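You operate a simulated robot arm through the tools that you are given. There is no shell and no other tool. Be economical: measure what you need, move in short steps, check, and stop when the job is done.

Carry out the task below with a simulated robot arm. There is one attempt and no reset: what you move stays moved.

JOB
Fetch the green paper roll and set it on the bed of the tray clamp. Take the black-band spoon bundle on the top of the bagging bench and put it away on the top of the sorting bench. Turn the stop dial to 2. Press the black set button three times. Take the beaker and leave it on the deck of the dolly. Fetch the grey tin and set it on top of the orange-handled tray. Take the white pail and leave it in the inside of the carton on the low step. Put the orange canister from the top of the bagging bench on the low shelf of the compressor stand and the pink canister on the top of the sorting bench. Any order will do. Set down upright: beaker, white pail, canister.

It is judged by the outcome, as a careful person would: the job done as asked, and still so three seconds after it is handed in. It fails if anything else is knocked over, pushed out of place, dropped, spilled or broken.

ROBOT AND FRAMES
A 6-joint arm with a two-finger gripper on a trunk, on a base that drives. Base frame: it is fixed to the floor where the robot stands at the start and does not move with it; the origin is under the middle of the robot, x ahead of it, y to its left, z up. Lengths are in m, angles in rad, forces in N, time in s.
Its first joint turns from -2.007 to 2.007 rad. Places, roughly: beaker [-3.25, -2.75, 0.75]; bed of the tray clamp (20x29 cm) [-2.76, 3.08, 0.82]; black set button [3.4, 0.8, 0.8]; black-band spoon bundle (13x3x3 cm) [0.6, 0, 0.8]; canister [1, -0.5, 0.75]; deck of the dolly [-4.5, 1.4, 0.4]; green paper roll (6x6x3 cm) [0.5, 0, 0.8]; grey tin [-3.75, -2.75, 0.75]; inside of the carton on the low step [-5.5, -0.8, 0.4]; low shelf of the compressor stand (78x23 cm) [-2, -2.72, 0.14]; orange-handled tray [-5.5, -0.75, 0.25]; stop dial [3.4, 0.7, 0.8]; top of the sorting bench [3.7, 1, 0.8]; white pail (12x12x12 cm) [-1.8, -2.7, 0.2]. Payload 2.1 kg.
The tool frame sits at the grasp point between the pads (the TCP): z along the fingers, y along the line on which they close. The tips reach 0.02 m beyond it. The gripper opens to 0.1 m. The gripper's body begins 0.063 m behind the TCP.
Orientation is told as [roll, pitch, yaw] about the base's x, y, z axes, in that order, counted from this pose: with the fingers straight down and closing along the base's y, the tool's x points along the base's -x, its y along +y and its z along -z.

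CONTROLS
- The arm moves only by the tool nudge_tool. Its argument "moves" is a list of rows, each a list of 7 numbers: the turn, a rotation vector about the tool's x, y, z in units of 8 degrees (1.0 is 8 degrees), then the shift along the tool's x, y, z in units of 25 mm (1.0 is 25 mm), then the finger opening in m, from 0 to 0.1. In form: [[ax, ay, az, dx, dy, dz, fingers], ...]. A call has 1 to 20 rows; each row shifts and turns the commanded pose from where the row before left it, along the tool's axes as they then stand. A call with a number of a shift or a turn outside -1 to 1 is refused whole. Rows are played at 5 a second. More than 0.05 m and 0.15 rad between two rows, or a gripper value outside its range, and nothing of the call is played. Where a pose cannot be reached the arm comes as near as it can. A force on the tool above 40 N (or 10 N above the force at the start of the call, whichever is more), or a blocked arm, ends the call early, and 0.2 s more pass. Each finger travels about 0.153 m/s and halts on what it meets, pressing with about 40 N; the grip force reading is that of the motor and also rises with nothing between the fingers. The clock runs only during rows and for 0.2 s after the last one: add rows that do not move to give the fingers time. The reply holds the time, the measured pose of the TCP, the force on the tool along the base axes, the opening and the grip force, in the units named above and with some noise, with the torque about the TCP (base axes, N m) and any sound that the robot's microphone picked up.
- Cameras (640 x 400 px; columns grow to the right, rows downward): "scene" is now at [0.0042, 0.1279, 1.6003]; the picture's right is [-0.16, -0.99, 0.00], its down [-0.85, 0.14, -0.50] and it looks along [0.49, -0.08, -0.87] (base axes); focal length 277 px, centre (320, 200). "wrist" rides on the gripper at [0.07, -0.019, -0.099] in the tool frame; the picture's right is [0.26, 0.97, 0.00], its down [-0.75, 0.20, -0.63] and it looks along [-0.61, 0.16, 0.78] (tool axes); focal length 230 px, centre (320, 200). There is no depth. A picture from a camera that has moved, and an enlarged one, comes with that camera's place and axes in the base frame and with its lens.
- get_image(camera): a new picture of that camera. No time passes.
- slide_trunk(by): slides the trunk up (or, below 0, down) by that many m; the arm and the scene camera ride with it, the base frame stays. It gives what a move gives, with no picture.
- base_move(legs): drives the robot by 1 to 6 legs, each [ahead, turn to the left] in m and rad, along the robot's own axes; the way and the turn of a leg run together, so that a leg with both is an arc; at most 1.5 m and 3.142 rad a leg. The arm and the cameras ride along, it lands a little off, and it stops where it bumps. It gives what a move gives.
- head_to(pan, tilt): turns the head with the scene camera to pan (to the left, within 2.705 rad either way) and tilt (down, from -0.506 to 1.204), counted from straight ahead of the robot. It gives what a move gives.
- zoom(camera, box): a new picture of the part [left, top, right, bottom] of that camera's present view, enlarged. No time passes.
- job_done(): hands the job in; it is judged then, once.

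Work in short steps. Places have to be worked out from the pictures, the camera data and where the tool is seen: move nearer, look again, correct. Check each grasp and each placing, and mend what went wrong. You have 483 turns and 236 pictures in all, those below and enlarged ones among them. Open the gripper and draw the arm clear of the work before you hand the job in, unless the task says otherwise.

The tools are called after "Emit:" by a JSON object that holds its "op" and its "data". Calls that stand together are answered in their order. nudge_tool: Moves the arm, as the interface text tells. Its arguments: {"type":"object","properties":{"moves":{"type":"array","items":{"type":"array","items":{"type":"number"}}}},"required":["moves"]} The other tools are called the same way: slide_trunk (by) slides the trunk up or down; base_move (legs) drives the base; head_to (pan, tilt) turns the head that bears the scene camera; get_image (camera) takes a picture; zoom (camera, box) takes an enlarged picture of a part of a camera's view; job_done () hands the job in.

At the start:

```text
time: 0.0
position: [0.2797, 0.0812, 1.0433]
ee_rot: [-0.001, 0.0, 0.001]
ft_force: [0.9, -0.3, -0.1]
ft_torque: [0.01, -0.02, 0.01]
opening: 0.0998
grip_force: 0.0
trunk travel left (down, up): [-0.825, 0.165]
robot x, y, heading: [0.0036, 0.0016, -0.0]
head pan, tilt: [-0.164, 1.045]
```

scene: 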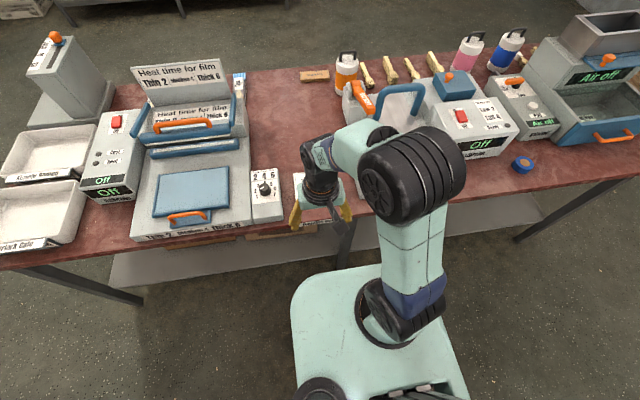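
wrist: 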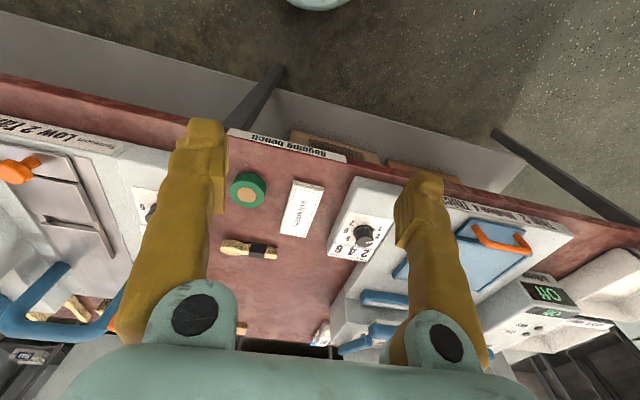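

The bagging bench is ahead with a roll, spoon bundles and canisters. I'll look closer at it before moving.

Emit:
{"op": "zoom", "data": {"camera": "wrist", "box": [180, 110, 420, 360]}}

Emit:
{"op": "zoom", "data": {"camera": "scene", "box": [280, 20, 640, 220]}}

```text
1.60 times, centred on (300, 235) of wrist
camera zoom: at [0.2105, 0.0621, 1.142], right [-0.26, 0.97, 0.0], down [0.75, 0.2, 0.63], along [0.61, 0.16, -0.78], focal length 368 px, centre (352, 144)
```

zoom: 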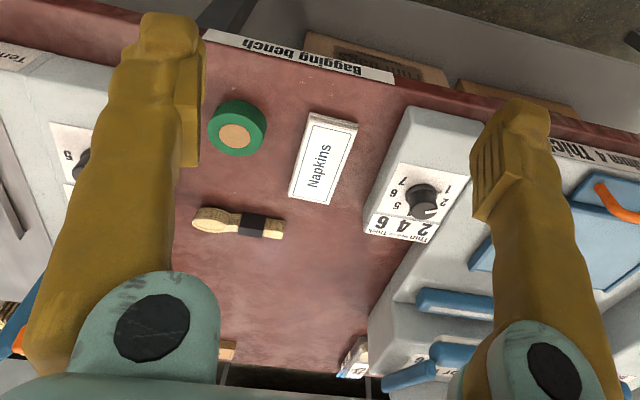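

```text
1.78 times, centred on (460, 120) of scene
camera zoom: at [0.0042, 0.1279, 1.6003], right [-0.16, -0.99, 0.0], down [-0.85, 0.14, -0.5], along [0.49, -0.08, -0.87], focal length 493 px, centre (71, 342)
```

zoom: 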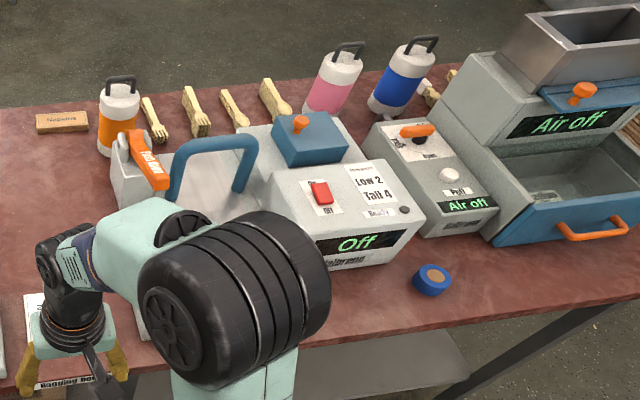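

The green roll is near (0.506, -0.006) and the black-band bundle near (0.70, 0.01). Next I test how far the arm reaches forward at this height.

Emit:
{"op": "nudge_tool", "data": {"moves": [[0, 0, 0, -1, 0, 0, 0.1], [0, 0, 0, -1, 0, 0, 0.1], [0, 0, 0, -1, 0, 0, 0.1], [0, 0, 0, -1, 0, 0, 0.1], [0, 0, 0, -1, 0, 0, 0.1], [0, 0, 0, -1, 0, 0, 0.1], [0, 0, 0, -1, 0, 0, 0.1], [0, 0, 0, -1, 0, 0, 0.1]]}}

```text
time: 1.8
position: [0.4669, 0.0805, 1.0432]
ee_rot: [-0.003, 0.004, -0.001]
ft_force: [-0.8, -0.6, -0.3]
ft_torque: [0.01, 0.02, -0.01]
opening: 0.0996
grip_force: 0.0
out of reach, approached as far as the arm can: row 8
trunk travel left (down, up): [-0.825, 0.165]
robot x, y, heading: [0.0001, 0.0001, 0.003]
head pan, tilt: [-0.164, 1.045]
```

Reach at z=1.04 tops out near 0.47 m from the axis. I'll look down at the base and bench edge to see what clearance there is to drive nearer.

Emit:
{"op": "head_to", "data": {"pan": 0.5, "tilt": 1.2}}

Emit:
{"op": "get_image", "data": {"camera": "scene"}}

Emit:
{"op": "get_image", "data": {"camera": "wrist"}}

```text
time: 2.8
position: [0.4675, 0.0819, 1.0444]
ee_rot: [-0.001, 0.0, 0.0]
ft_force: [-0.8, 0.3, -0.4]
ft_torque: [0.01, -0.01, -0.02]
opening: 0.1002
grip_force: 0.0
trunk travel left (down, up): [-0.825, 0.165]
robot x, y, heading: [-0.0007, -0.0005, 0.008]
head pan, tilt: [0.499, 1.201]
```

```text
231 pictures are left
camera scene: at [-0.0123, 0.1654, 1.5909], right [0.48, -0.88, 0.0], down [-0.82, -0.45, -0.36], along [0.32, 0.17, -0.93], focal length 277 px, centre (320, 200)
```

scene: 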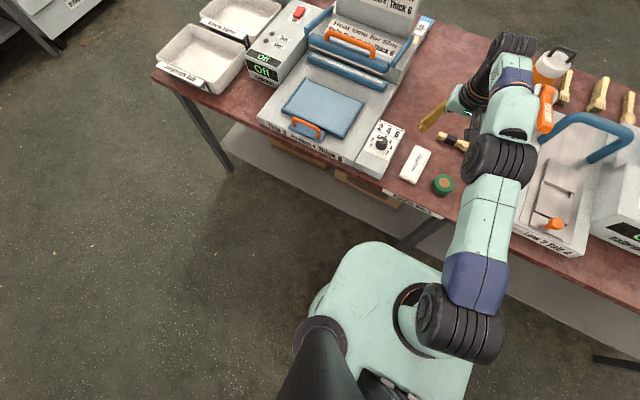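

```text
230 pictures are left
camera wrist: at [0.3983, 0.0616, 1.1422], right [-0.26, 0.97, 0.0], down [0.75, 0.2, 0.63], along [0.61, 0.16, -0.78], focal length 230 px, centre (320, 200)
```

wrist: 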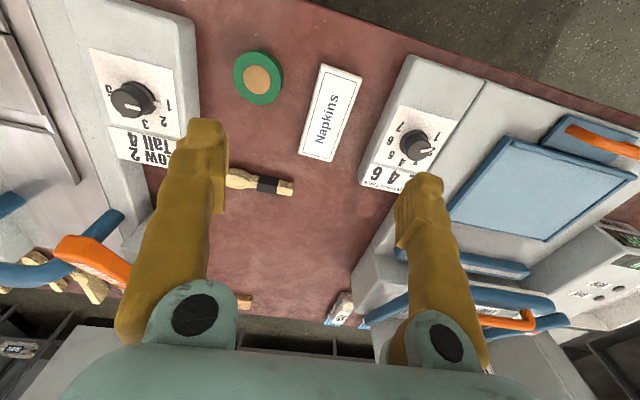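

The roll is around (0.495, -0.006). I pull the tool back toward y=0, then drive 0.12 m forward and lower the trunk somewhat; the plate front should still be clear of the bench edge (x≈0.386).

Emit:
{"op": "nudge_tool", "data": {"moves": [[0, 0, 0, 1, -1, 0, 0.1], [0, 0, 0, 1, -1, 0, 0.1], [0, 0, 0, 1, -1, 0, 0.1], [0, 0, 0, 0, -0.4, 0, 0.1]]}}

Emit:
{"op": "base_move", "data": {"legs": [[0.12, 0]]}}

Emit:
{"op": "slide_trunk", "data": {"by": -0.15}}

Emit:
{"op": "get_image", "data": {"camera": "wrist"}}

Emit:
{"op": "get_image", "data": {"camera": "scene"}}

```text
time: 3.8
position: [0.3921, -0.002, 1.0436]
ee_rot: [0.0, -0.001, 0.0]
ft_force: [-0.3, -0.3, -0.2]
ft_torque: [0.01, 0.01, 0.01]
opening: 0.1001
grip_force: 0.1
trunk travel left (down, up): [-0.825, 0.165]
robot x, y, heading: [0.0027, 0.0021, -0.003]
head pan, tilt: [0.499, 1.201]
```

```text
time: 5.1
position: [0.509, -0.001, 1.0462]
ee_rot: [0.0, -0.005, 0.003]
ft_force: [-0.2, 0.3, -0.8]
ft_torque: [0.0, -0.03, -0.02]
opening: 0.0999
grip_force: 0.0
trunk travel left (down, up): [-0.825, 0.165]
robot x, y, heading: [0.1216, -0.0013, 0.002]
head pan, tilt: [0.499, 1.201]
```

```text
time: 6.8
position: [0.512, -0.0007, 0.8937]
ee_rot: [0.001, 0.0, 0.001]
ft_force: [0.2, 0.5, 0.3]
ft_torque: [-0.02, 0.01, 0.02]
opening: 0.0999
grip_force: 0.1
trunk travel left (down, up): [-0.675, 0.315]
robot x, y, heading: [0.1218, -0.0021, 0.005]
head pan, tilt: [0.499, 1.201]
```

```text
229 pictures are left
camera wrist: at [0.4434, -0.0214, 0.9924], right [-0.26, 0.97, 0.0], down [0.75, 0.2, 0.63], along [0.61, 0.16, -0.78], focal length 230 px, centre (320, 200)
```

wrist: 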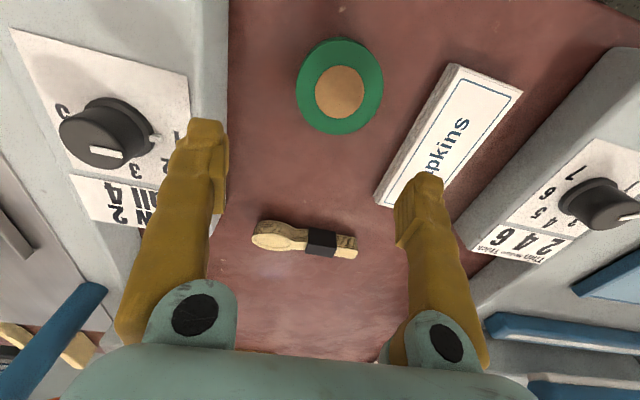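

```text
228 pictures are left
camera scene: at [0.1082, 0.1655, 1.4409], right [0.48, -0.88, 0.0], down [-0.82, -0.45, -0.36], along [0.32, 0.17, -0.93], focal length 277 px, centre (320, 200)
```

scene: 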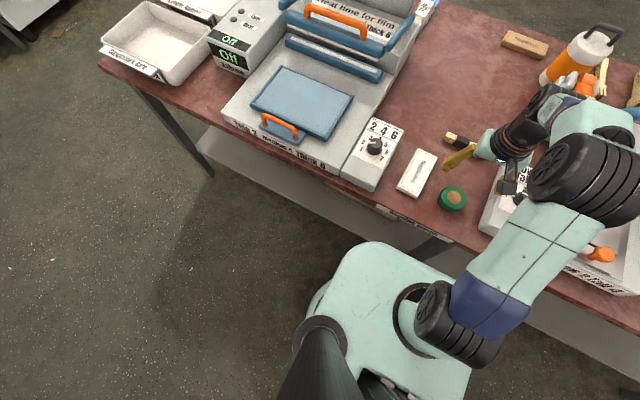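

Both roll and bundle are clear in view; I estimate the roll centre at (0.490, 0.005). I move above and descend part-way, then recheck.

Emit:
{"op": "nudge_tool", "data": {"moves": [[0, 0, 0, 0.9, 0.2, 0, 0.1], [0, 0, 0, 0, 0, 1, 0.1], [0, 0, 0, 0, 0, 1, 0.1], [0, 0, 0, 0, 0, 1, 0.1]]}}

Emit:
{"op": "get_image", "data": {"camera": "wrist"}}

```text
time: 7.8
position: [0.4902, 0.0035, 0.818]
ee_rot: [0.001, -0.001, 0.0]
ft_force: [0.4, -0.2, -0.1]
ft_torque: [-0.01, 0.05, -0.02]
opening: 0.0999
grip_force: 0.0
trunk travel left (down, up): [-0.675, 0.315]
robot x, y, heading: [0.1209, 0.004, 0.005]
head pan, tilt: [0.499, 1.201]
```

```text
227 pictures are left
camera wrist: at [0.4215, -0.0164, 0.916], right [-0.26, 0.97, 0.0], down [0.75, 0.2, 0.63], along [0.61, 0.16, -0.78], focal length 230 px, centre (320, 200)
```

wrist: 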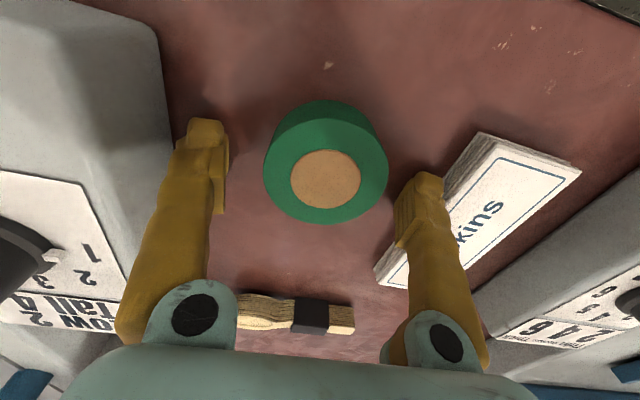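

Triangulating two views puts the bench top near z≈0.785 and the roll at (0.4835, 0.0035) with top ≈0.815. I shift slightly, lower a few mm and close.

Emit:
{"op": "nudge_tool", "data": {"moves": [[0, 0, 0, 0.26, 0, 0, 0.085], [0, 0, 0, 0, 0, 0.25, 0.085], [0, 0, 0, 0, 0, 0.15, 0.085], [0, 0, 0, 0, 0, 0, 0.03], [0, 0, 0, 0, 0, 0, 0.03]]}}

Emit:
{"op": "get_image", "data": {"camera": "wrist"}}

```text
time: 8.5
position: [0.4839, 0.0035, 0.8187]
ee_rot: [0.001, -0.018, 0.003]
ft_force: [-5.8, -1.1, 24.4]
ft_torque: [0.02, 0.31, -0.04]
opening: 0.0849
grip_force: 0.0
trunk travel left (down, up): [-0.675, 0.315]
robot x, y, heading: [0.1203, -0.0004, -0.002]
head pan, tilt: [0.499, 1.201]
stopped in row 3: the force on the tool passed its limit at 49 N (the readings are from after the stop); the commanded pose is now the measured one
```

```text
226 pictures are left
camera wrist: at [0.4137, -0.0162, 0.915], right [-0.26, 0.97, 0.0], down [0.74, 0.2, 0.64], along [0.62, 0.16, -0.77], focal length 230 px, centre (320, 200)
```

wrist: 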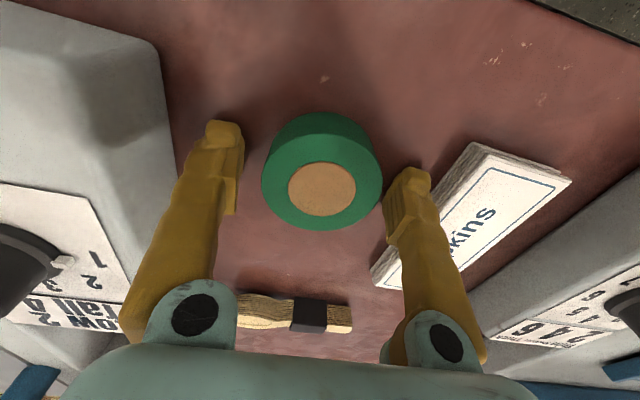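

The tips touched the bench at TCP z≈0.818, so the top is at ≈0.798. I rise 2 mm and close on the roll.

Emit:
{"op": "nudge_tool", "data": {"moves": [[0, 0, 0, 0, 0, -0.1, 0.085], [0, 0, 0, 0, 0, 0, 0.03], [0, 0, 0, 0, 0, 0, 0.03], [0, 0, 0, 0, 0, 0, 0.03]]}}

Emit:
{"op": "nudge_tool", "data": {"moves": [[0, 0, 0, 0, 0, -1, 0.03], [0, 0, 0, 0, 0, -1, 0.03]]}}

Emit:
{"op": "get_image", "data": {"camera": "wrist"}}

```text
time: 9.5
position: [0.4862, 0.0035, 0.8196]
ee_rot: [0.001, -0.02, 0.003]
ft_force: [2.8, -3.6, 29.1]
ft_torque: [-0.13, 0.18, 0.03]
opening: 0.0578
grip_force: 40.4
trunk travel left (down, up): [-0.675, 0.315]
robot x, y, heading: [0.1234, -0.0, 0.002]
head pan, tilt: [0.499, 1.201]
```

```text
time: 10.1
position: [0.4867, 0.0038, 0.8686]
ee_rot: [0.001, -0.012, 0.001]
ft_force: [-0.8, -0.2, 0.4]
ft_torque: [-0.03, -0.04, 0.0]
opening: 0.0292
grip_force: 0.0
trunk travel left (down, up): [-0.675, 0.315]
robot x, y, heading: [0.1219, 0.0027, -0.003]
head pan, tilt: [0.499, 1.201]
```

```text
225 pictures are left
camera wrist: at [0.4162, -0.0158, 0.9655], right [-0.26, 0.97, 0.0], down [0.74, 0.2, 0.64], along [0.62, 0.16, -0.77], focal length 230 px, centre (320, 200)
```

wrist: 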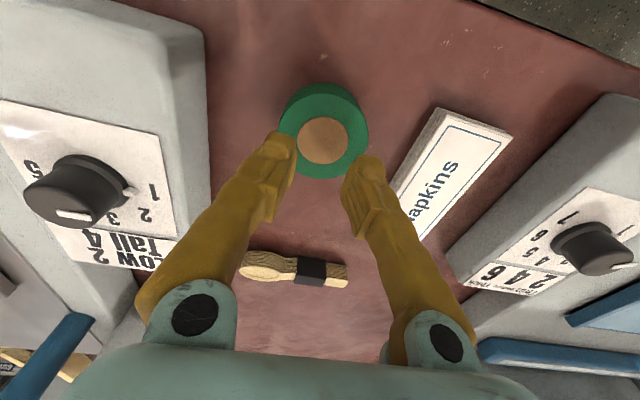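

The grip slipped: the roll centre sits about 9 mm nearer me, at x≈0.478. I shift and regrasp.

Emit:
{"op": "nudge_tool", "data": {"moves": [[0, 0, 0, 0.38, -0.06, 0, 0.085], [0, 0, 0, 0, 0, 0, 0.085], [0, 0, 0, 0, 0, 1, 0.085], [0, 0, 0, 0, 0, 0.85, 0.085], [0, 0, 0, 0, 0, 0, 0.03], [0, 0, 0, 0, 0, 0, 0.03], [0, 0, 0, 0, 0, 0, 0.03]]}}

Emit:
{"op": "nudge_tool", "data": {"moves": [[0, 0, 0, 0, 0, -0.5, 0.03], [0, 0, 0, 0, 0, -1, 0.03]]}}

Emit:
{"op": "get_image", "data": {"camera": "wrist"}}

```text
time: 11.7
position: [0.4774, 0.0034, 0.8211]
ee_rot: [0.0, -0.011, 0.001]
ft_force: [0.3, -0.4, -0.2]
ft_torque: [0.0, -0.01, 0.01]
opening: 0.0578
grip_force: 39.8
trunk travel left (down, up): [-0.675, 0.315]
robot x, y, heading: [0.1227, -0.0005, -0.002]
head pan, tilt: [0.499, 1.201]
```

```text
time: 12.3
position: [0.4776, 0.0024, 0.8581]
ee_rot: [0.0, -0.013, 0.0]
ft_force: [0.0, 0.0, -0.8]
ft_torque: [-0.02, 0.0, 0.0]
opening: 0.0577
grip_force: 39.7
trunk travel left (down, up): [-0.675, 0.315]
robot x, y, heading: [0.116, 0.0006, 0.001]
head pan, tilt: [0.499, 1.201]
```

```text
224 pictures are left
camera wrist: at [0.4071, -0.0177, 0.9562], right [-0.26, 0.97, 0.0], down [0.74, 0.2, 0.64], along [0.62, 0.16, -0.77], focal length 230 px, centre (320, 200)
```

wrist: 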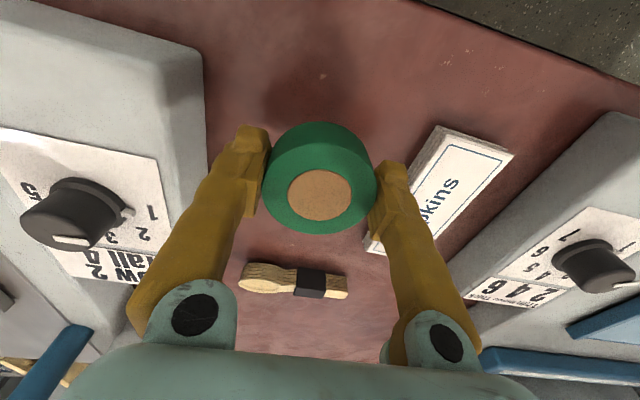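

Roll is held. I raise the trunk, back away, and look around toward the tray clamp (behind-left).

Emit:
{"op": "slide_trunk", "data": {"by": 0.15}}

Emit:
{"op": "base_move", "data": {"legs": [[-0.5, 0]]}}

Emit:
{"op": "head_to", "data": {"pan": 2.4, "tilt": 0.35}}

Emit:
{"op": "get_image", "data": {"camera": "scene"}}

Emit:
{"op": "head_to", "data": {"pan": -2.4, "tilt": 0.35}}

Emit:
{"op": "get_image", "data": {"camera": "scene"}}

Emit:
{"op": "head_to", "data": {"pan": 0.0, "tilt": 0.3}}

Emit:
{"op": "get_image", "data": {"camera": "scene"}}

```text
time: 14.0
position: [0.4782, 0.0028, 1.0087]
ee_rot: [0.0, -0.012, 0.002]
ft_force: [0.5, 0.5, -0.9]
ft_torque: [-0.01, 0.01, 0.01]
opening: 0.0576
grip_force: 39.8
trunk travel left (down, up): [-0.825, 0.165]
robot x, y, heading: [0.1198, -0.0041, -0.001]
head pan, tilt: [0.499, 1.201]
```

```text
time: 17.0
position: [-0.0333, 0.0004, 1.0092]
ee_rot: [-0.001, -0.012, -0.014]
ft_force: [0.2, 0.0, -0.9]
ft_torque: [0.03, 0.0, 0.01]
opening: 0.0575
grip_force: 39.7
trunk travel left (down, up): [-0.825, 0.165]
robot x, y, heading: [-0.3927, 0.0041, -0.011]
head pan, tilt: [0.499, 1.201]
```

```text
time: 18.9
position: [-0.033, -0.0002, 1.0087]
ee_rot: [-0.001, -0.012, -0.014]
ft_force: [-0.8, 0.2, -0.2]
ft_torque: [-0.04, -0.05, -0.01]
opening: 0.0578
grip_force: 40.3
trunk travel left (down, up): [-0.825, 0.165]
robot x, y, heading: [-0.3906, 0.007, -0.011]
head pan, tilt: [2.4, 0.351]
```

```text
223 pictures are left
camera scene: at [-0.5173, 0.2068, 1.6582], right [0.69, 0.73, 0.0], down [0.25, -0.24, -0.94], along [-0.68, 0.64, -0.34], focal length 277 px, centre (320, 200)
```

scene: 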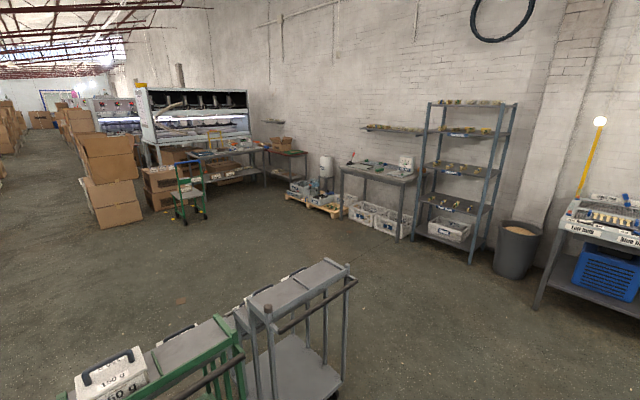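

```text
time: 22.7
position: [-0.0338, -0.0004, 1.0076]
ee_rot: [-0.002, -0.013, -0.014]
ft_force: [1.1, 0.0, -0.9]
ft_torque: [0.02, -0.02, 0.01]
opening: 0.0574
grip_force: 40.3
trunk travel left (down, up): [-0.825, 0.165]
robot x, y, heading: [-0.3896, 0.0013, -0.013]
head pan, tilt: [-2.4, 0.351]
```

```text
222 pictures are left
camera scene: at [-0.519, 0.0808, 1.6582], right [-0.67, 0.75, 0.0], down [0.26, 0.23, -0.94], along [-0.7, -0.62, -0.34], focal length 277 px, centre (320, 200)
```

scene: 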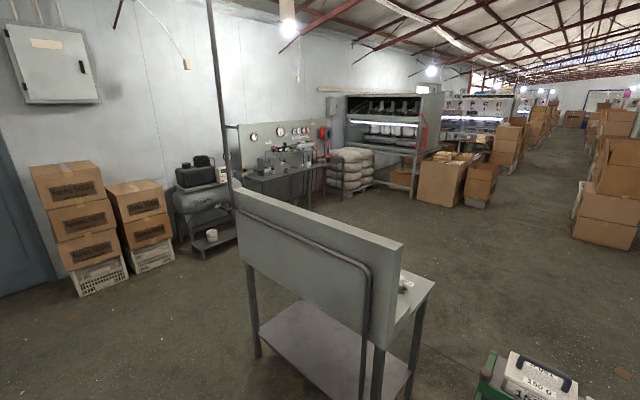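

```text
time: 24.9
position: [-0.0326, 0.0005, 1.0084]
ee_rot: [0.001, -0.012, -0.015]
ft_force: [0.0, -0.4, 0.1]
ft_torque: [0.0, 0.01, 0.01]
opening: 0.0576
grip_force: 40.5
trunk travel left (down, up): [-0.825, 0.165]
robot x, y, heading: [-0.3892, 0.0025, -0.012]
head pan, tilt: [0.0, 0.3]
```

```text
221 pictures are left
camera scene: at [-0.3561, 0.1414, 1.6629], right [-0.01, -1.0, 0.0], down [-0.3, 0.0, -0.96], along [0.96, -0.01, -0.3], focal length 277 px, centre (320, 200)
```

scene: 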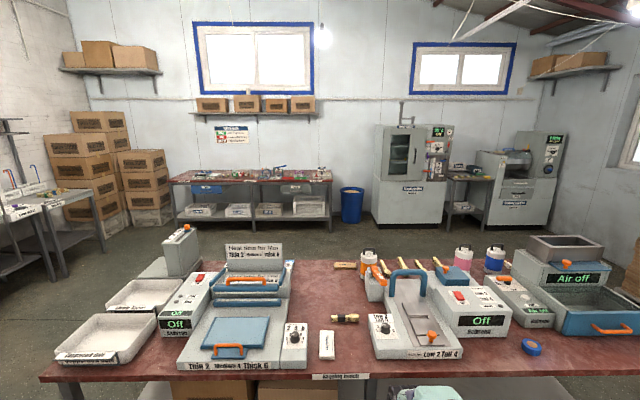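

The room is mapped roughly: clamp table at upper left, trolleys at x≈-1.1…-1.9, y≈0.1…1.1. I drive left (+y) past them, then west.

Emit:
{"op": "base_move", "data": {"legs": [[0, 1.58], [1.0, 0], [0.9, 0], [0, 1.57]]}}

Emit:
{"op": "head_to", "data": {"pan": -0.3, "tilt": 0.4}}

Emit:
{"op": "get_image", "data": {"camera": "scene"}}

```text
time: 41.9
position: [-0.7538, 1.8899, 1.0087]
ee_rot: [0.0, -0.012, 3.124]
ft_force: [1.5, 0.5, -1.0]
ft_torque: [-0.02, -0.02, -0.05]
opening: 0.0576
grip_force: 40.0
trunk travel left (down, up): [-0.825, 0.165]
robot x, y, heading: [-0.3965, 1.8842, 3.127]
head pan, tilt: [0.0, 0.3]
```

```text
time: 42.7
position: [-0.7537, 1.8895, 1.0083]
ee_rot: [0.002, -0.012, 3.124]
ft_force: [0.1, 0.0, -0.5]
ft_torque: [-0.02, 0.04, -0.01]
opening: 0.0577
grip_force: 40.2
trunk travel left (down, up): [-0.825, 0.165]
robot x, y, heading: [-0.3999, 1.8828, 3.123]
head pan, tilt: [-0.3, 0.4]
```

```text
220 pictures are left
camera scene: at [-0.4292, 1.7726, 1.6537], right [0.31, 0.95, 0.0], down [0.37, -0.12, -0.92], along [-0.88, 0.29, -0.39], focal length 277 px, centre (320, 200)
```

scene: 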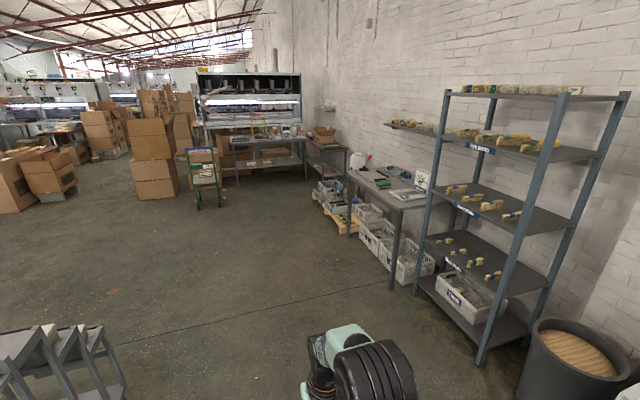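

I zoom on the clamp table ahead-right.

Emit:
{"op": "zoom", "data": {"camera": "scene", "box": [310, 110, 490, 222]}}

```text
3.56 times, centred on (400, 166) of scene
camera zoom: at [-0.4292, 1.7726, 1.6537], right [0.31, 0.95, 0.0], down [0.37, -0.12, -0.92], along [-0.88, 0.29, -0.39], focal length 986 px, centre (36, 321)
```

zoom: 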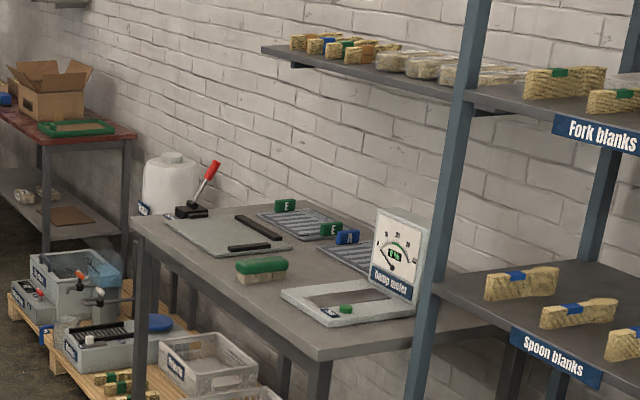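

The plate with the red lever at about (-2.76, 3.08) is the tray clamp. I drive to stand in front of it, then look.

Emit:
{"op": "base_move", "data": {"legs": [[1.2, 0], [1.16, 0], [0, -1.57], [0.5, 0]]}}

Emit:
{"op": "head_to", "data": {"pan": 0, "tilt": 0.8}}

Emit:
{"op": "get_image", "data": {"camera": "scene"}}

```text
time: 60.7
position: [-2.7398, 2.763, 1.0084]
ee_rot: [0.001, -0.014, 1.556]
ft_force: [-0.3, -0.6, 0.0]
ft_torque: [-0.02, 0.01, 0.03]
opening: 0.0574
grip_force: 40.5
trunk travel left (down, up): [-0.825, 0.165]
robot x, y, heading: [-2.7451, 2.4068, 1.552]
head pan, tilt: [-0.3, 0.4]
```

```text
time: 61.5
position: [-2.7401, 2.763, 1.0083]
ee_rot: [0.0, -0.013, 1.554]
ft_force: [0.5, 0.5, -0.9]
ft_torque: [0.01, 0.0, 0.02]
opening: 0.0577
grip_force: 40.1
trunk travel left (down, up): [-0.825, 0.165]
robot x, y, heading: [-2.7429, 2.4057, 1.553]
head pan, tilt: [0.0, 0.799]
```

```text
218 pictures are left
camera scene: at [-2.8847, 2.4282, 1.6186], right [1.0, -0.02, 0.0], down [-0.01, -0.72, -0.7], along [0.01, 0.7, -0.72], focal length 277 px, centre (320, 200)
```

scene: 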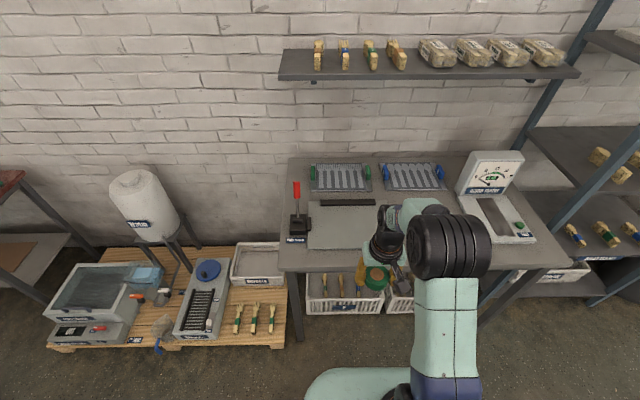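

Bed spans about x −2.92…−2.63, y 2.98…3.18; front edge of table y≈2.907. I drive 0.22 m closer and view with the wrist camera.

Emit:
{"op": "base_move", "data": {"legs": [[0.22, 0]]}}

Emit:
{"op": "get_image", "data": {"camera": "wrist"}}

Emit:
{"op": "get_image", "data": {"camera": "scene"}}

```text
time: 63.2
position: [-2.7357, 2.9819, 1.0085]
ee_rot: [0.0, -0.015, 1.553]
ft_force: [-0.4, -0.1, 0.8]
ft_torque: [0.0, 0.0, -0.02]
opening: 0.0573
grip_force: 40.2
trunk travel left (down, up): [-0.825, 0.165]
robot x, y, heading: [-2.7387, 2.6279, 1.555]
head pan, tilt: [0.0, 0.799]
```

```text
217 pictures are left
camera wrist: at [-2.7176, 2.9088, 1.1062], right [-0.97, -0.24, 0.0], down [-0.19, 0.75, 0.64], along [-0.15, 0.62, -0.77], focal length 230 px, centre (320, 200)
```

wrist: 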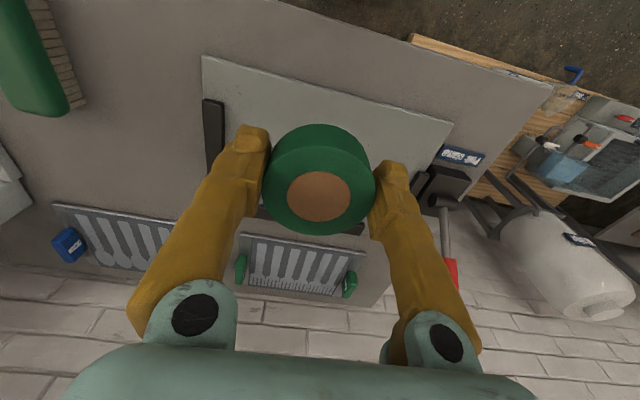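

```text
216 pictures are left
camera scene: at [-2.8812, 2.6462, 1.6186], right [1.0, -0.02, 0.0], down [-0.01, -0.72, -0.7], along [0.01, 0.7, -0.72], focal length 277 px, centre (320, 200)
```

scene: 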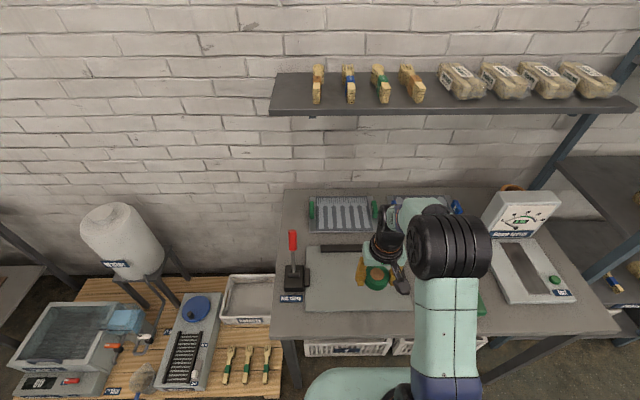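

I move the roll over the bed middle (−2.776, 3.05) and lower the trunk.

Emit:
{"op": "nudge_tool", "data": {"moves": [[0, 0, 0, -1, 0.8, 0, 0.03], [0, 0, 0, -1, 0.8, 0, 0.03], [0, 0, 0, -0.8, 0, 0, 0.03]]}}

Emit:
{"op": "slide_trunk", "data": {"by": -0.14}}

Emit:
{"op": "get_image", "data": {"camera": "wrist"}}

```text
time: 64.0
position: [-2.7752, 3.0541, 1.0108]
ee_rot: [0.001, -0.012, 1.554]
ft_force: [0.4, 0.1, -0.2]
ft_torque: [-0.01, -0.01, 0.01]
opening: 0.0574
grip_force: 40.5
trunk travel left (down, up): [-0.825, 0.165]
robot x, y, heading: [-2.7399, 2.6267, 1.554]
head pan, tilt: [0.0, 0.799]
```

```text
time: 65.7
position: [-2.7741, 3.0534, 0.8696]
ee_rot: [-0.001, -0.012, 1.555]
ft_force: [1.1, 0.0, -0.8]
ft_torque: [-0.02, 0.03, -0.02]
opening: 0.0574
grip_force: 39.8
trunk travel left (down, up): [-0.685, 0.305]
robot x, y, heading: [-2.7403, 2.6274, 1.555]
head pan, tilt: [0.0, 0.799]
```

```text
215 pictures are left
camera wrist: at [-2.7568, 2.9806, 0.9671], right [-0.97, -0.24, 0.0], down [-0.19, 0.75, 0.64], along [-0.15, 0.62, -0.77], focal length 230 px, centre (320, 200)
```

wrist: 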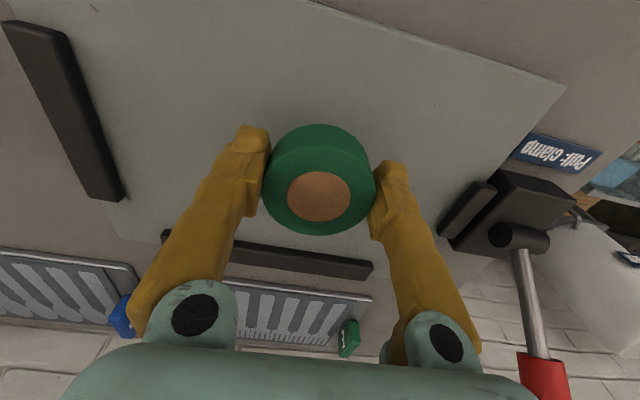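

The label near the lever needs reading before I set the roll here.

Emit:
{"op": "zoom", "data": {"camera": "wrist", "box": [480, 110, 640, 210]}}

```text
4.00 times, centred on (560, 160) of wrist
camera zoom: at [-2.7568, 2.9806, 0.9671], right [-0.97, -0.24, 0.0], down [-0.19, 0.75, 0.64], along [-0.15, 0.62, -0.77], focal length 920 px, centre (-640, 360)
```

zoom: 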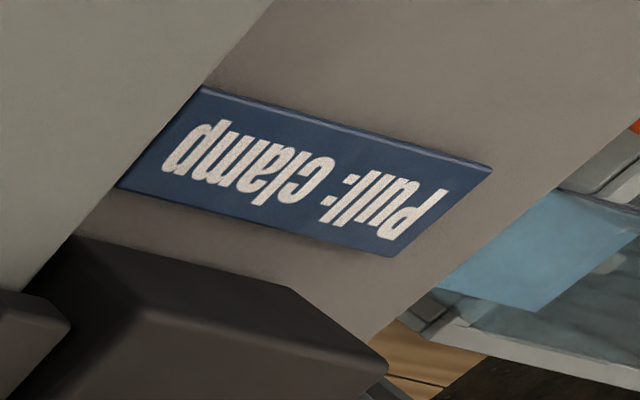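

It reads "Pull: clamp" – it's the lever label. I lower the roll until contact.

Emit:
{"op": "nudge_tool", "data": {"moves": [[0, 0, 0, 0, 0, 0.6, 0.03], [0, 0, 0, 0, 0, 0.2, 0.03], [0, 0, 0, 0, 0, 0.15, 0.03]]}}

```text
time: 66.5
position: [-2.7757, 3.0545, 0.8456]
ee_rot: [0.0, -0.013, 1.553]
ft_force: [0.6, 0.2, -0.5]
ft_torque: [0.01, -0.03, -0.01]
opening: 0.0576
grip_force: 39.9
trunk travel left (down, up): [-0.685, 0.305]
robot x, y, heading: [-2.7396, 2.6253, 1.554]
head pan, tilt: [0.0, 0.799]
```

No contact yet at z=0.8456; I keep lowering in 2 mm steps.

Emit:
{"op": "nudge_tool", "data": {"moves": [[0, 0, 0, 0, 0, 0.08, 0.03], [0, 0, 0, 0, 0, 0.08, 0.03], [0, 0, 0, 0, 0, 0.08, 0.03]]}}

```text
time: 67.3
position: [-2.7757, 3.0535, 0.8394]
ee_rot: [0.0, -0.013, 1.554]
ft_force: [-0.2, 0.3, 0.5]
ft_torque: [0.01, -0.01, -0.01]
opening: 0.0576
grip_force: 39.8
trunk travel left (down, up): [-0.685, 0.305]
robot x, y, heading: [-2.737, 2.6255, 1.551]
head pan, tilt: [0.0, 0.799]
```

Emit:
{"op": "nudge_tool", "data": {"moves": [[0, 0, 0, 0, 0, 0.08, 0.03], [0, 0, 0, 0, 0, 0.08, 0.03], [0, 0, 0, 0, 0, 0.08, 0.03], [0, 0, 0, 0, 0, 0.08, 0.03]]}}

Emit:
{"op": "get_image", "data": {"camera": "wrist"}}

```text
time: 68.3
position: [-2.7753, 3.0531, 0.833]
ee_rot: [-0.001, -0.014, 1.555]
ft_force: [-0.3, 1.0, 2.8]
ft_torque: [0.02, -0.02, 0.0]
opening: 0.0575
grip_force: 40.3
trunk travel left (down, up): [-0.685, 0.305]
robot x, y, heading: [-2.7431, 2.626, 1.553]
head pan, tilt: [0.0, 0.799]
```

```text
213 pictures are left
camera wrist: at [-2.7566, 2.9808, 0.9302], right [-0.97, -0.24, 0.0], down [-0.19, 0.74, 0.64], along [-0.15, 0.62, -0.77], focal length 230 px, centre (320, 200)
```

wrist: 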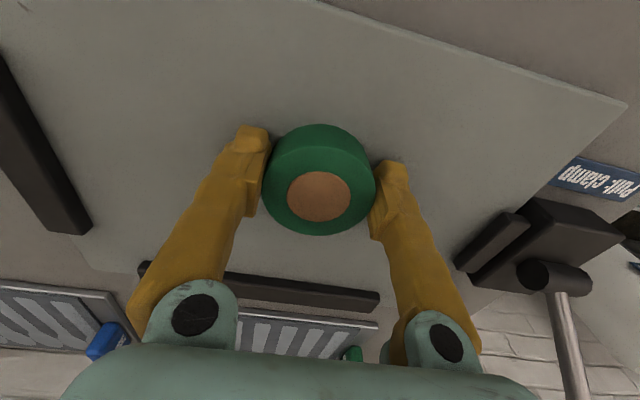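

Contact has begun (2.8 N upward). I press ~1 mm more, then open slowly and lift.

Emit:
{"op": "nudge_tool", "data": {"moves": [[0, 0, 0, 0, 0, 0.04, 0.03], [0, 0, 0, 0, 0, 0, 0.06], [0, 0, 0, 0, 0, 0, 0.075], [0, 0, 0, 0, 0, 0, 0.085], [0, 0, 0, 0, 0, -1, 0.085], [0, 0, 0, 0, 0, -1, 0.085], [0, 0, 0, 0, 0, -1, 0.085]]}}

Emit:
{"op": "get_image", "data": {"camera": "wrist"}}

```text
time: 69.9
position: [-2.775, 3.0528, 0.9077]
ee_rot: [0.001, -0.011, 1.553]
ft_force: [0.1, -0.3, 0.4]
ft_torque: [0.02, 0.01, -0.02]
opening: 0.0847
grip_force: 0.1
trunk travel left (down, up): [-0.685, 0.305]
robot x, y, heading: [-2.7411, 2.6248, 1.555]
head pan, tilt: [0.0, 0.799]
```

```text
212 pictures are left
camera wrist: at [-2.7584, 2.9795, 1.0045], right [-0.97, -0.24, 0.0], down [-0.19, 0.75, 0.64], along [-0.15, 0.62, -0.77], focal length 230 px, centre (320, 200)
```

wrist: 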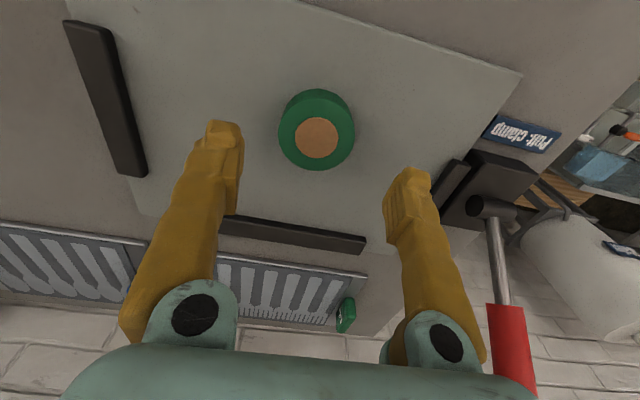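

The roll rests on the bed. I retreat, turn to face −y and look at the way to the beaker bench.

Emit:
{"op": "slide_trunk", "data": {"by": 0.14}}

Emit:
{"op": "base_move", "data": {"legs": [[-0.7, 0], [0, 1.57]]}}

Emit:
{"op": "get_image", "data": {"camera": "scene"}}

Emit:
{"op": "head_to", "data": {"pan": 1.3, "tilt": 0.4}}

Emit:
{"op": "get_image", "data": {"camera": "scene"}}

Emit:
{"op": "head_to", "data": {"pan": 0.3, "tilt": 0.4}}

Emit:
{"op": "get_image", "data": {"camera": "scene"}}

```text
time: 71.6
position: [-2.7778, 3.0511, 1.046]
ee_rot: [0.001, -0.011, 1.556]
ft_force: [0.7, -0.5, -0.5]
ft_torque: [0.02, 0.01, 0.0]
opening: 0.0849
grip_force: 0.1
trunk travel left (down, up): [-0.825, 0.165]
robot x, y, heading: [-2.7401, 2.6282, 1.557]
head pan, tilt: [0.0, 0.799]
```

```text
time: 79.2
position: [-3.177, 1.8857, 1.0466]
ee_rot: [0.0, -0.013, -3.139]
ft_force: [-0.2, -0.3, -0.5]
ft_torque: [-0.03, 0.01, 0.0]
opening: 0.085
grip_force: 0.0
trunk travel left (down, up): [-0.825, 0.165]
robot x, y, heading: [-2.7553, 1.9256, -3.14]
head pan, tilt: [0.0, 0.799]
```

```text
211 pictures are left
camera scene: at [-2.7726, 1.7891, 1.6186], right [0.0, 1.0, 0.0], down [0.72, 0.0, -0.7], along [-0.7, 0.0, -0.72], focal length 277 px, centre (320, 200)
```

scene: 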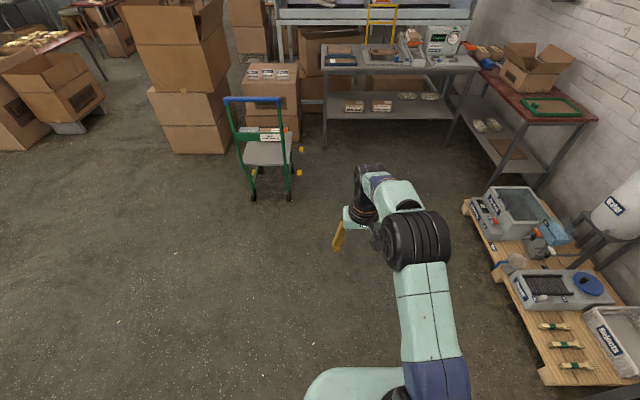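

```text
time: 80.7
position: [-3.1753, 1.8857, 1.0457]
ee_rot: [0.0, -0.013, -3.14]
ft_force: [-0.3, 0.6, 0.3]
ft_torque: [0.01, 0.03, 0.02]
opening: 0.085
grip_force: 0.1
trunk travel left (down, up): [-0.825, 0.165]
robot x, y, heading: [-2.7507, 1.9279, -3.138]
head pan, tilt: [1.3, 0.4]
```

```text
210 pictures are left
camera scene: at [-2.7166, 1.6999, 1.6536], right [-0.96, 0.27, 0.0], down [0.1, 0.38, -0.92], along [-0.24, -0.89, -0.39], focal length 277 px, centre (320, 200)
```

scene: 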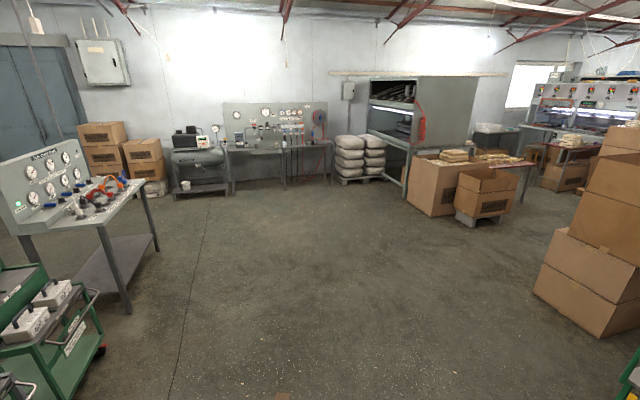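

```text
time: 82.0
position: [-3.1758, 1.8859, 1.0474]
ee_rot: [0.0, -0.012, -3.14]
ft_force: [0.5, -0.5, 0.5]
ft_torque: [-0.02, -0.03, -0.01]
opening: 0.085
grip_force: 0.2
trunk travel left (down, up): [-0.825, 0.165]
robot x, y, heading: [-2.7511, 1.9311, -3.136]
head pan, tilt: [0.3, 0.4]
```

```text
209 pictures are left
camera scene: at [-2.7803, 1.7615, 1.6537], right [-0.3, 0.95, 0.0], down [0.37, 0.12, -0.92], along [-0.88, -0.27, -0.39], focal length 277 px, centre (320, 200)
```

scene: 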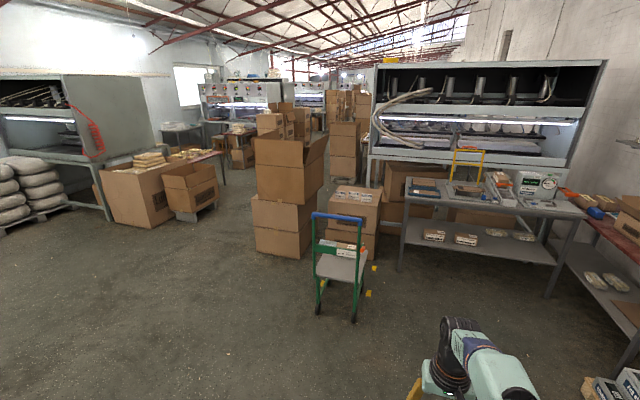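

The gauge workbench lies straight along −y with open floor. I go to x≈−3.25 then toward it, and look.

Emit:
{"op": "base_move", "data": {"legs": [[0.5, 0], [0, 1.568], [1.5, 0], [1.5, 0], [0.5, 0]]}}

Emit:
{"op": "head_to", "data": {"pan": 0, "tilt": 0.55}}

Emit:
{"op": "get_image", "data": {"camera": "scene"}}

```text
time: 105.4
position: [-3.2579, -1.9886, 1.047]
ee_rot: [-0.002, -0.014, -1.593]
ft_force: [0.4, -0.1, 0.3]
ft_torque: [0.02, 0.02, 0.01]
opening: 0.085
grip_force: 0.1
trunk travel left (down, up): [-0.825, 0.165]
robot x, y, heading: [-3.2928, -1.5653, -1.597]
head pan, tilt: [0.3, 0.4]
```

```text
time: 106.2
position: [-3.2584, -1.9892, 1.0462]
ee_rot: [0.0, -0.013, -1.594]
ft_force: [0.0, 0.5, -0.1]
ft_torque: [0.01, 0.02, 0.0]
opening: 0.085
grip_force: 0.1
trunk travel left (down, up): [-0.825, 0.165]
robot x, y, heading: [-3.2908, -1.5612, -1.596]
head pan, tilt: [0.0, 0.55]
```

```text
208 pictures are left
camera scene: at [-3.1544, -1.5969, 1.64], right [-1.0, 0.02, 0.0], down [0.01, 0.52, -0.85], along [-0.02, -0.85, -0.52], focal length 277 px, centre (320, 200)
```

scene: 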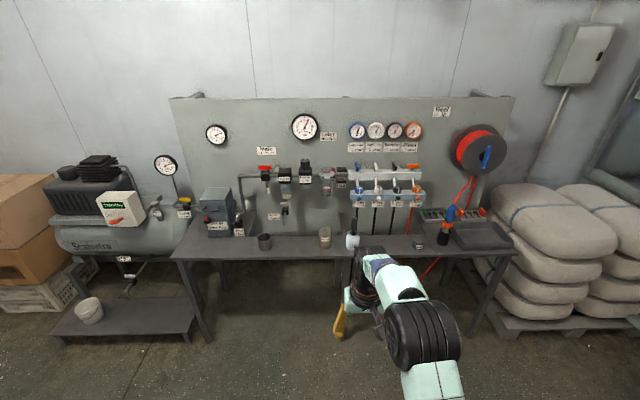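

Emit:
{"op": "zoom", "data": {"camera": "scene", "box": [190, 150, 530, 270]}}

```text
1.88 times, centred on (360, 210) of scene
camera zoom: at [-3.1544, -1.5969, 1.64], right [-1.0, 0.02, 0.0], down [0.01, 0.52, -0.85], along [-0.02, -0.85, -0.52], focal length 522 px, centre (245, 181)
```

zoom: 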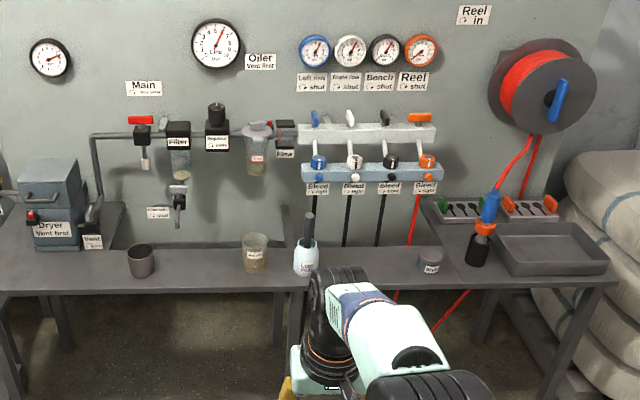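

The clear beaker (with contents) is near (−3.2, −2.63), the grey tin near (−3.65, −2.62). I drive closer and use the wrist camera.

Emit:
{"op": "base_move", "data": {"legs": [[0.62, 0.02]]}}

Emit:
{"op": "get_image", "data": {"camera": "wrist"}}

Emit:
{"op": "head_to", "data": {"pan": 0, "tilt": 0.9}}

Emit:
{"op": "get_image", "data": {"camera": "scene"}}

```text
time: 109.6
position: [-3.2626, -2.5994, 1.0476]
ee_rot: [0.0, -0.011, -1.582]
ft_force: [0.4, 0.8, -0.2]
ft_torque: [0.01, -0.01, -0.02]
opening: 0.085
grip_force: 0.1
trunk travel left (down, up): [-0.825, 0.165]
robot x, y, heading: [-3.3036, -2.1786, -1.581]
head pan, tilt: [0.0, 0.55]
```

```text
206 pictures are left
camera wrist: at [-3.2797, -2.5292, 1.1443], right [0.97, 0.25, 0.0], down [0.19, -0.74, 0.64], along [0.16, -0.62, -0.77], focal length 230 px, centre (320, 200)
```

wrist: 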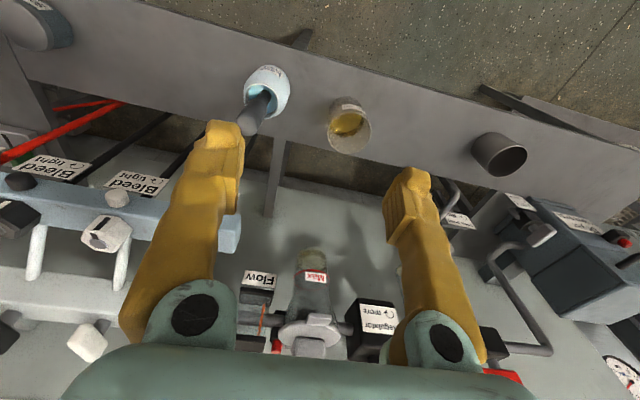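

```text
time: 110.4
position: [-3.2617, -2.5987, 1.0472]
ee_rot: [-0.001, -0.012, -1.582]
ft_force: [-0.6, 0.0, -0.2]
ft_torque: [0.0, 0.03, 0.0]
opening: 0.0848
grip_force: 0.0
trunk travel left (down, up): [-0.825, 0.165]
robot x, y, heading: [-3.3034, -2.1714, -1.581]
head pan, tilt: [0.0, 0.901]
```

```text
205 pictures are left
camera scene: at [-3.164, -2.1912, 1.6107], right [-1.0, 0.01, 0.0], down [0.01, 0.78, -0.62], along [-0.01, -0.62, -0.78], focal length 277 px, centre (320, 200)
```

scene: 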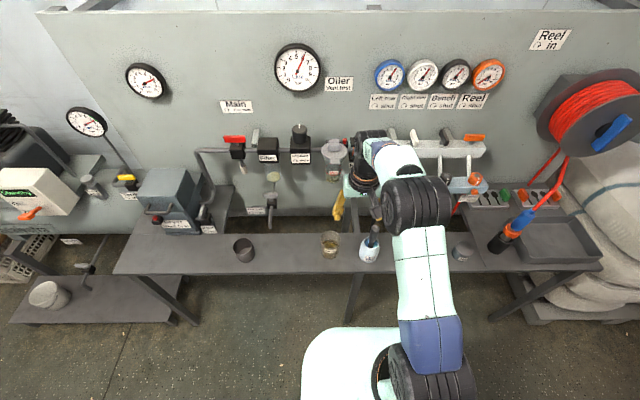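

Beaker estimated at (−3.207, −2.645), bench edge y≈−2.586, top ≈0.72–0.75. I drive 0.1 m in, shift the tool toward the beaker and look from above.

Emit:
{"op": "base_move", "data": {"legs": [[0.1, 0]]}}

Emit:
{"op": "nudge_tool", "data": {"moves": [[0, 0, 0, 1, 1, 0, 0.085], [0, 0, 0, 1, 1, 0, 0.085], [0, 0, 0, 0.2, 0.2, 0, 0.085]]}}

Emit:
{"op": "get_image", "data": {"camera": "wrist"}}

```text
time: 111.6
position: [-3.2633, -2.6899, 1.0517]
ee_rot: [-0.001, -0.025, -1.582]
ft_force: [-0.2, 0.4, 1.5]
ft_torque: [-0.02, -0.02, -0.01]
opening: 0.0853
grip_force: 0.0
trunk travel left (down, up): [-0.825, 0.165]
robot x, y, heading: [-3.3039, -2.2761, -1.581]
head pan, tilt: [0.0, 0.901]
```

```text
time: 112.4
position: [-3.2076, -2.6449, 1.0458]
ee_rot: [-0.001, -0.015, -1.581]
ft_force: [-0.6, 0.0, -0.4]
ft_torque: [0.0, 0.03, 0.0]
opening: 0.085
grip_force: 0.1
trunk travel left (down, up): [-0.825, 0.165]
robot x, y, heading: [-3.304, -2.2754, -1.585]
head pan, tilt: [0.0, 0.901]
```

```text
204 pictures are left
camera wrist: at [-3.2246, -2.575, 1.1435], right [0.97, 0.25, 0.0], down [0.19, -0.74, 0.64], along [0.16, -0.62, -0.77], focal length 230 px, centre (320, 200)
```

wrist: 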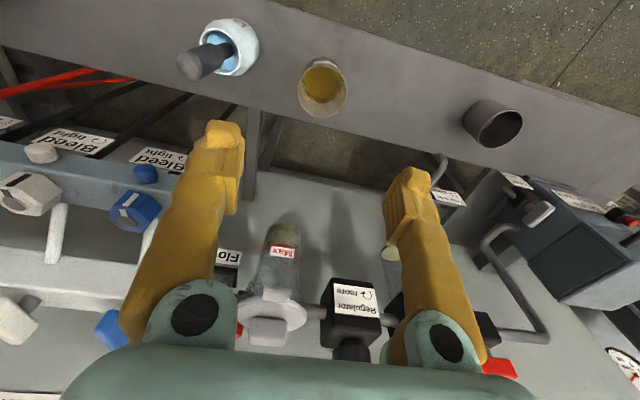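

Refined beaker centre (−3.202, −2.652), rim ≈0.84. I lower the trunk 0.12 and recheck.

Emit:
{"op": "slide_trunk", "data": {"by": -0.12}}

Emit:
{"op": "get_image", "data": {"camera": "wrist"}}

```text
time: 113.9
position: [-3.2067, -2.6436, 0.9275]
ee_rot: [0.0, -0.017, -1.583]
ft_force: [0.6, -0.1, 0.9]
ft_torque: [0.0, 0.01, 0.02]
opening: 0.0851
grip_force: 0.0
trunk travel left (down, up): [-0.705, 0.285]
robot x, y, heading: [-3.3033, -2.2712, -1.577]
head pan, tilt: [0.0, 0.901]
```

```text
203 pictures are left
camera wrist: at [-3.2246, -2.5735, 1.0239], right [0.97, 0.25, 0.0], down [0.19, -0.74, 0.64], along [0.16, -0.62, -0.77], focal length 230 px, centre (320, 200)
```

wrist: 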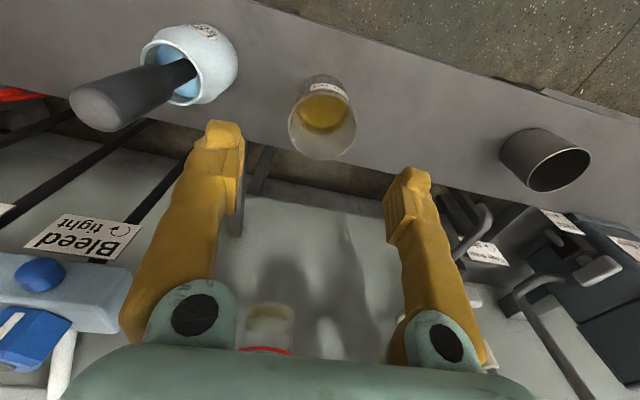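

I adjust a few mm and descend another 4 cm to sharpen the estimate.

Emit:
{"op": "nudge_tool", "data": {"moves": [[0, 0, 0, -0.35, 0.15, 0, 0.09], [0, 0, 0, 0, 0, 0.8, 0.09], [0, 0, 0, 0, 0, 0.8, 0.09]]}}

Emit:
{"op": "get_image", "data": {"camera": "wrist"}}

```text
time: 114.7
position: [-3.2031, -2.6522, 0.8866]
ee_rot: [0.001, -0.014, -1.582]
ft_force: [0.6, 0.2, 0.2]
ft_torque: [0.01, 0.0, -0.02]
opening: 0.0901
grip_force: 0.0
trunk travel left (down, up): [-0.705, 0.285]
robot x, y, heading: [-3.3019, -2.2737, -1.582]
head pan, tilt: [0.0, 0.901]
```

```text
202 pictures are left
camera wrist: at [-3.2215, -2.5825, 0.9833], right [0.97, 0.25, 0.0], down [0.19, -0.74, 0.64], along [0.16, -0.62, -0.77], focal length 230 px, centre (320, 200)
```

wrist: 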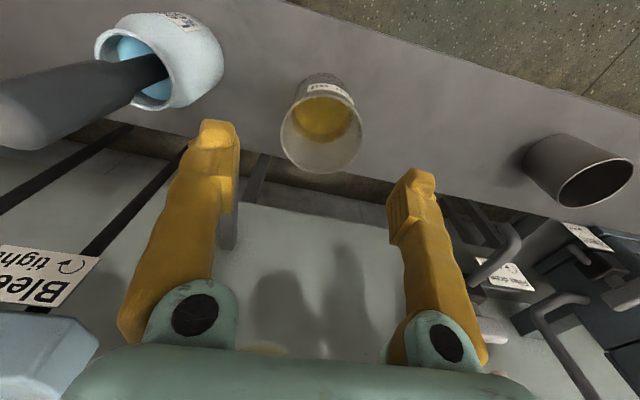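

Better triangulation: beaker at (−3.198, −2.667), rim ≈0.78. I shift, descend to z≈0.80 and look.

Emit:
{"op": "nudge_tool", "data": {"moves": [[0, 0, 0, -0.6, 0.2, 0, 0.09], [0, 0, 0, 0, 0, 1, 0.09], [0, 0, 0, 0, 0, 1, 0.09], [0, 0, 0, 0, 0, 1, 0.09]]}}

Emit:
{"op": "get_image", "data": {"camera": "wrist"}}

```text
time: 115.7
position: [-3.1992, -2.6696, 0.812]
ee_rot: [0.0, -0.015, -1.581]
ft_force: [0.1, -0.7, 0.3]
ft_torque: [-0.01, 0.0, 0.0]
opening: 0.0903
grip_force: 0.1
trunk travel left (down, up): [-0.705, 0.285]
robot x, y, heading: [-3.3041, -2.2762, -1.585]
head pan, tilt: [0.0, 0.901]
```

```text
201 pictures are left
camera wrist: at [-3.2155, -2.5995, 0.9095], right [0.97, 0.25, 0.0], down [0.19, -0.74, 0.64], along [0.16, -0.62, -0.77], focal length 230 px, centre (320, 200)
```

wrist: 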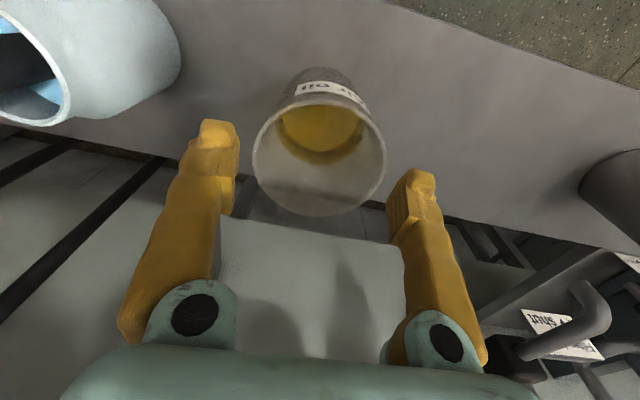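

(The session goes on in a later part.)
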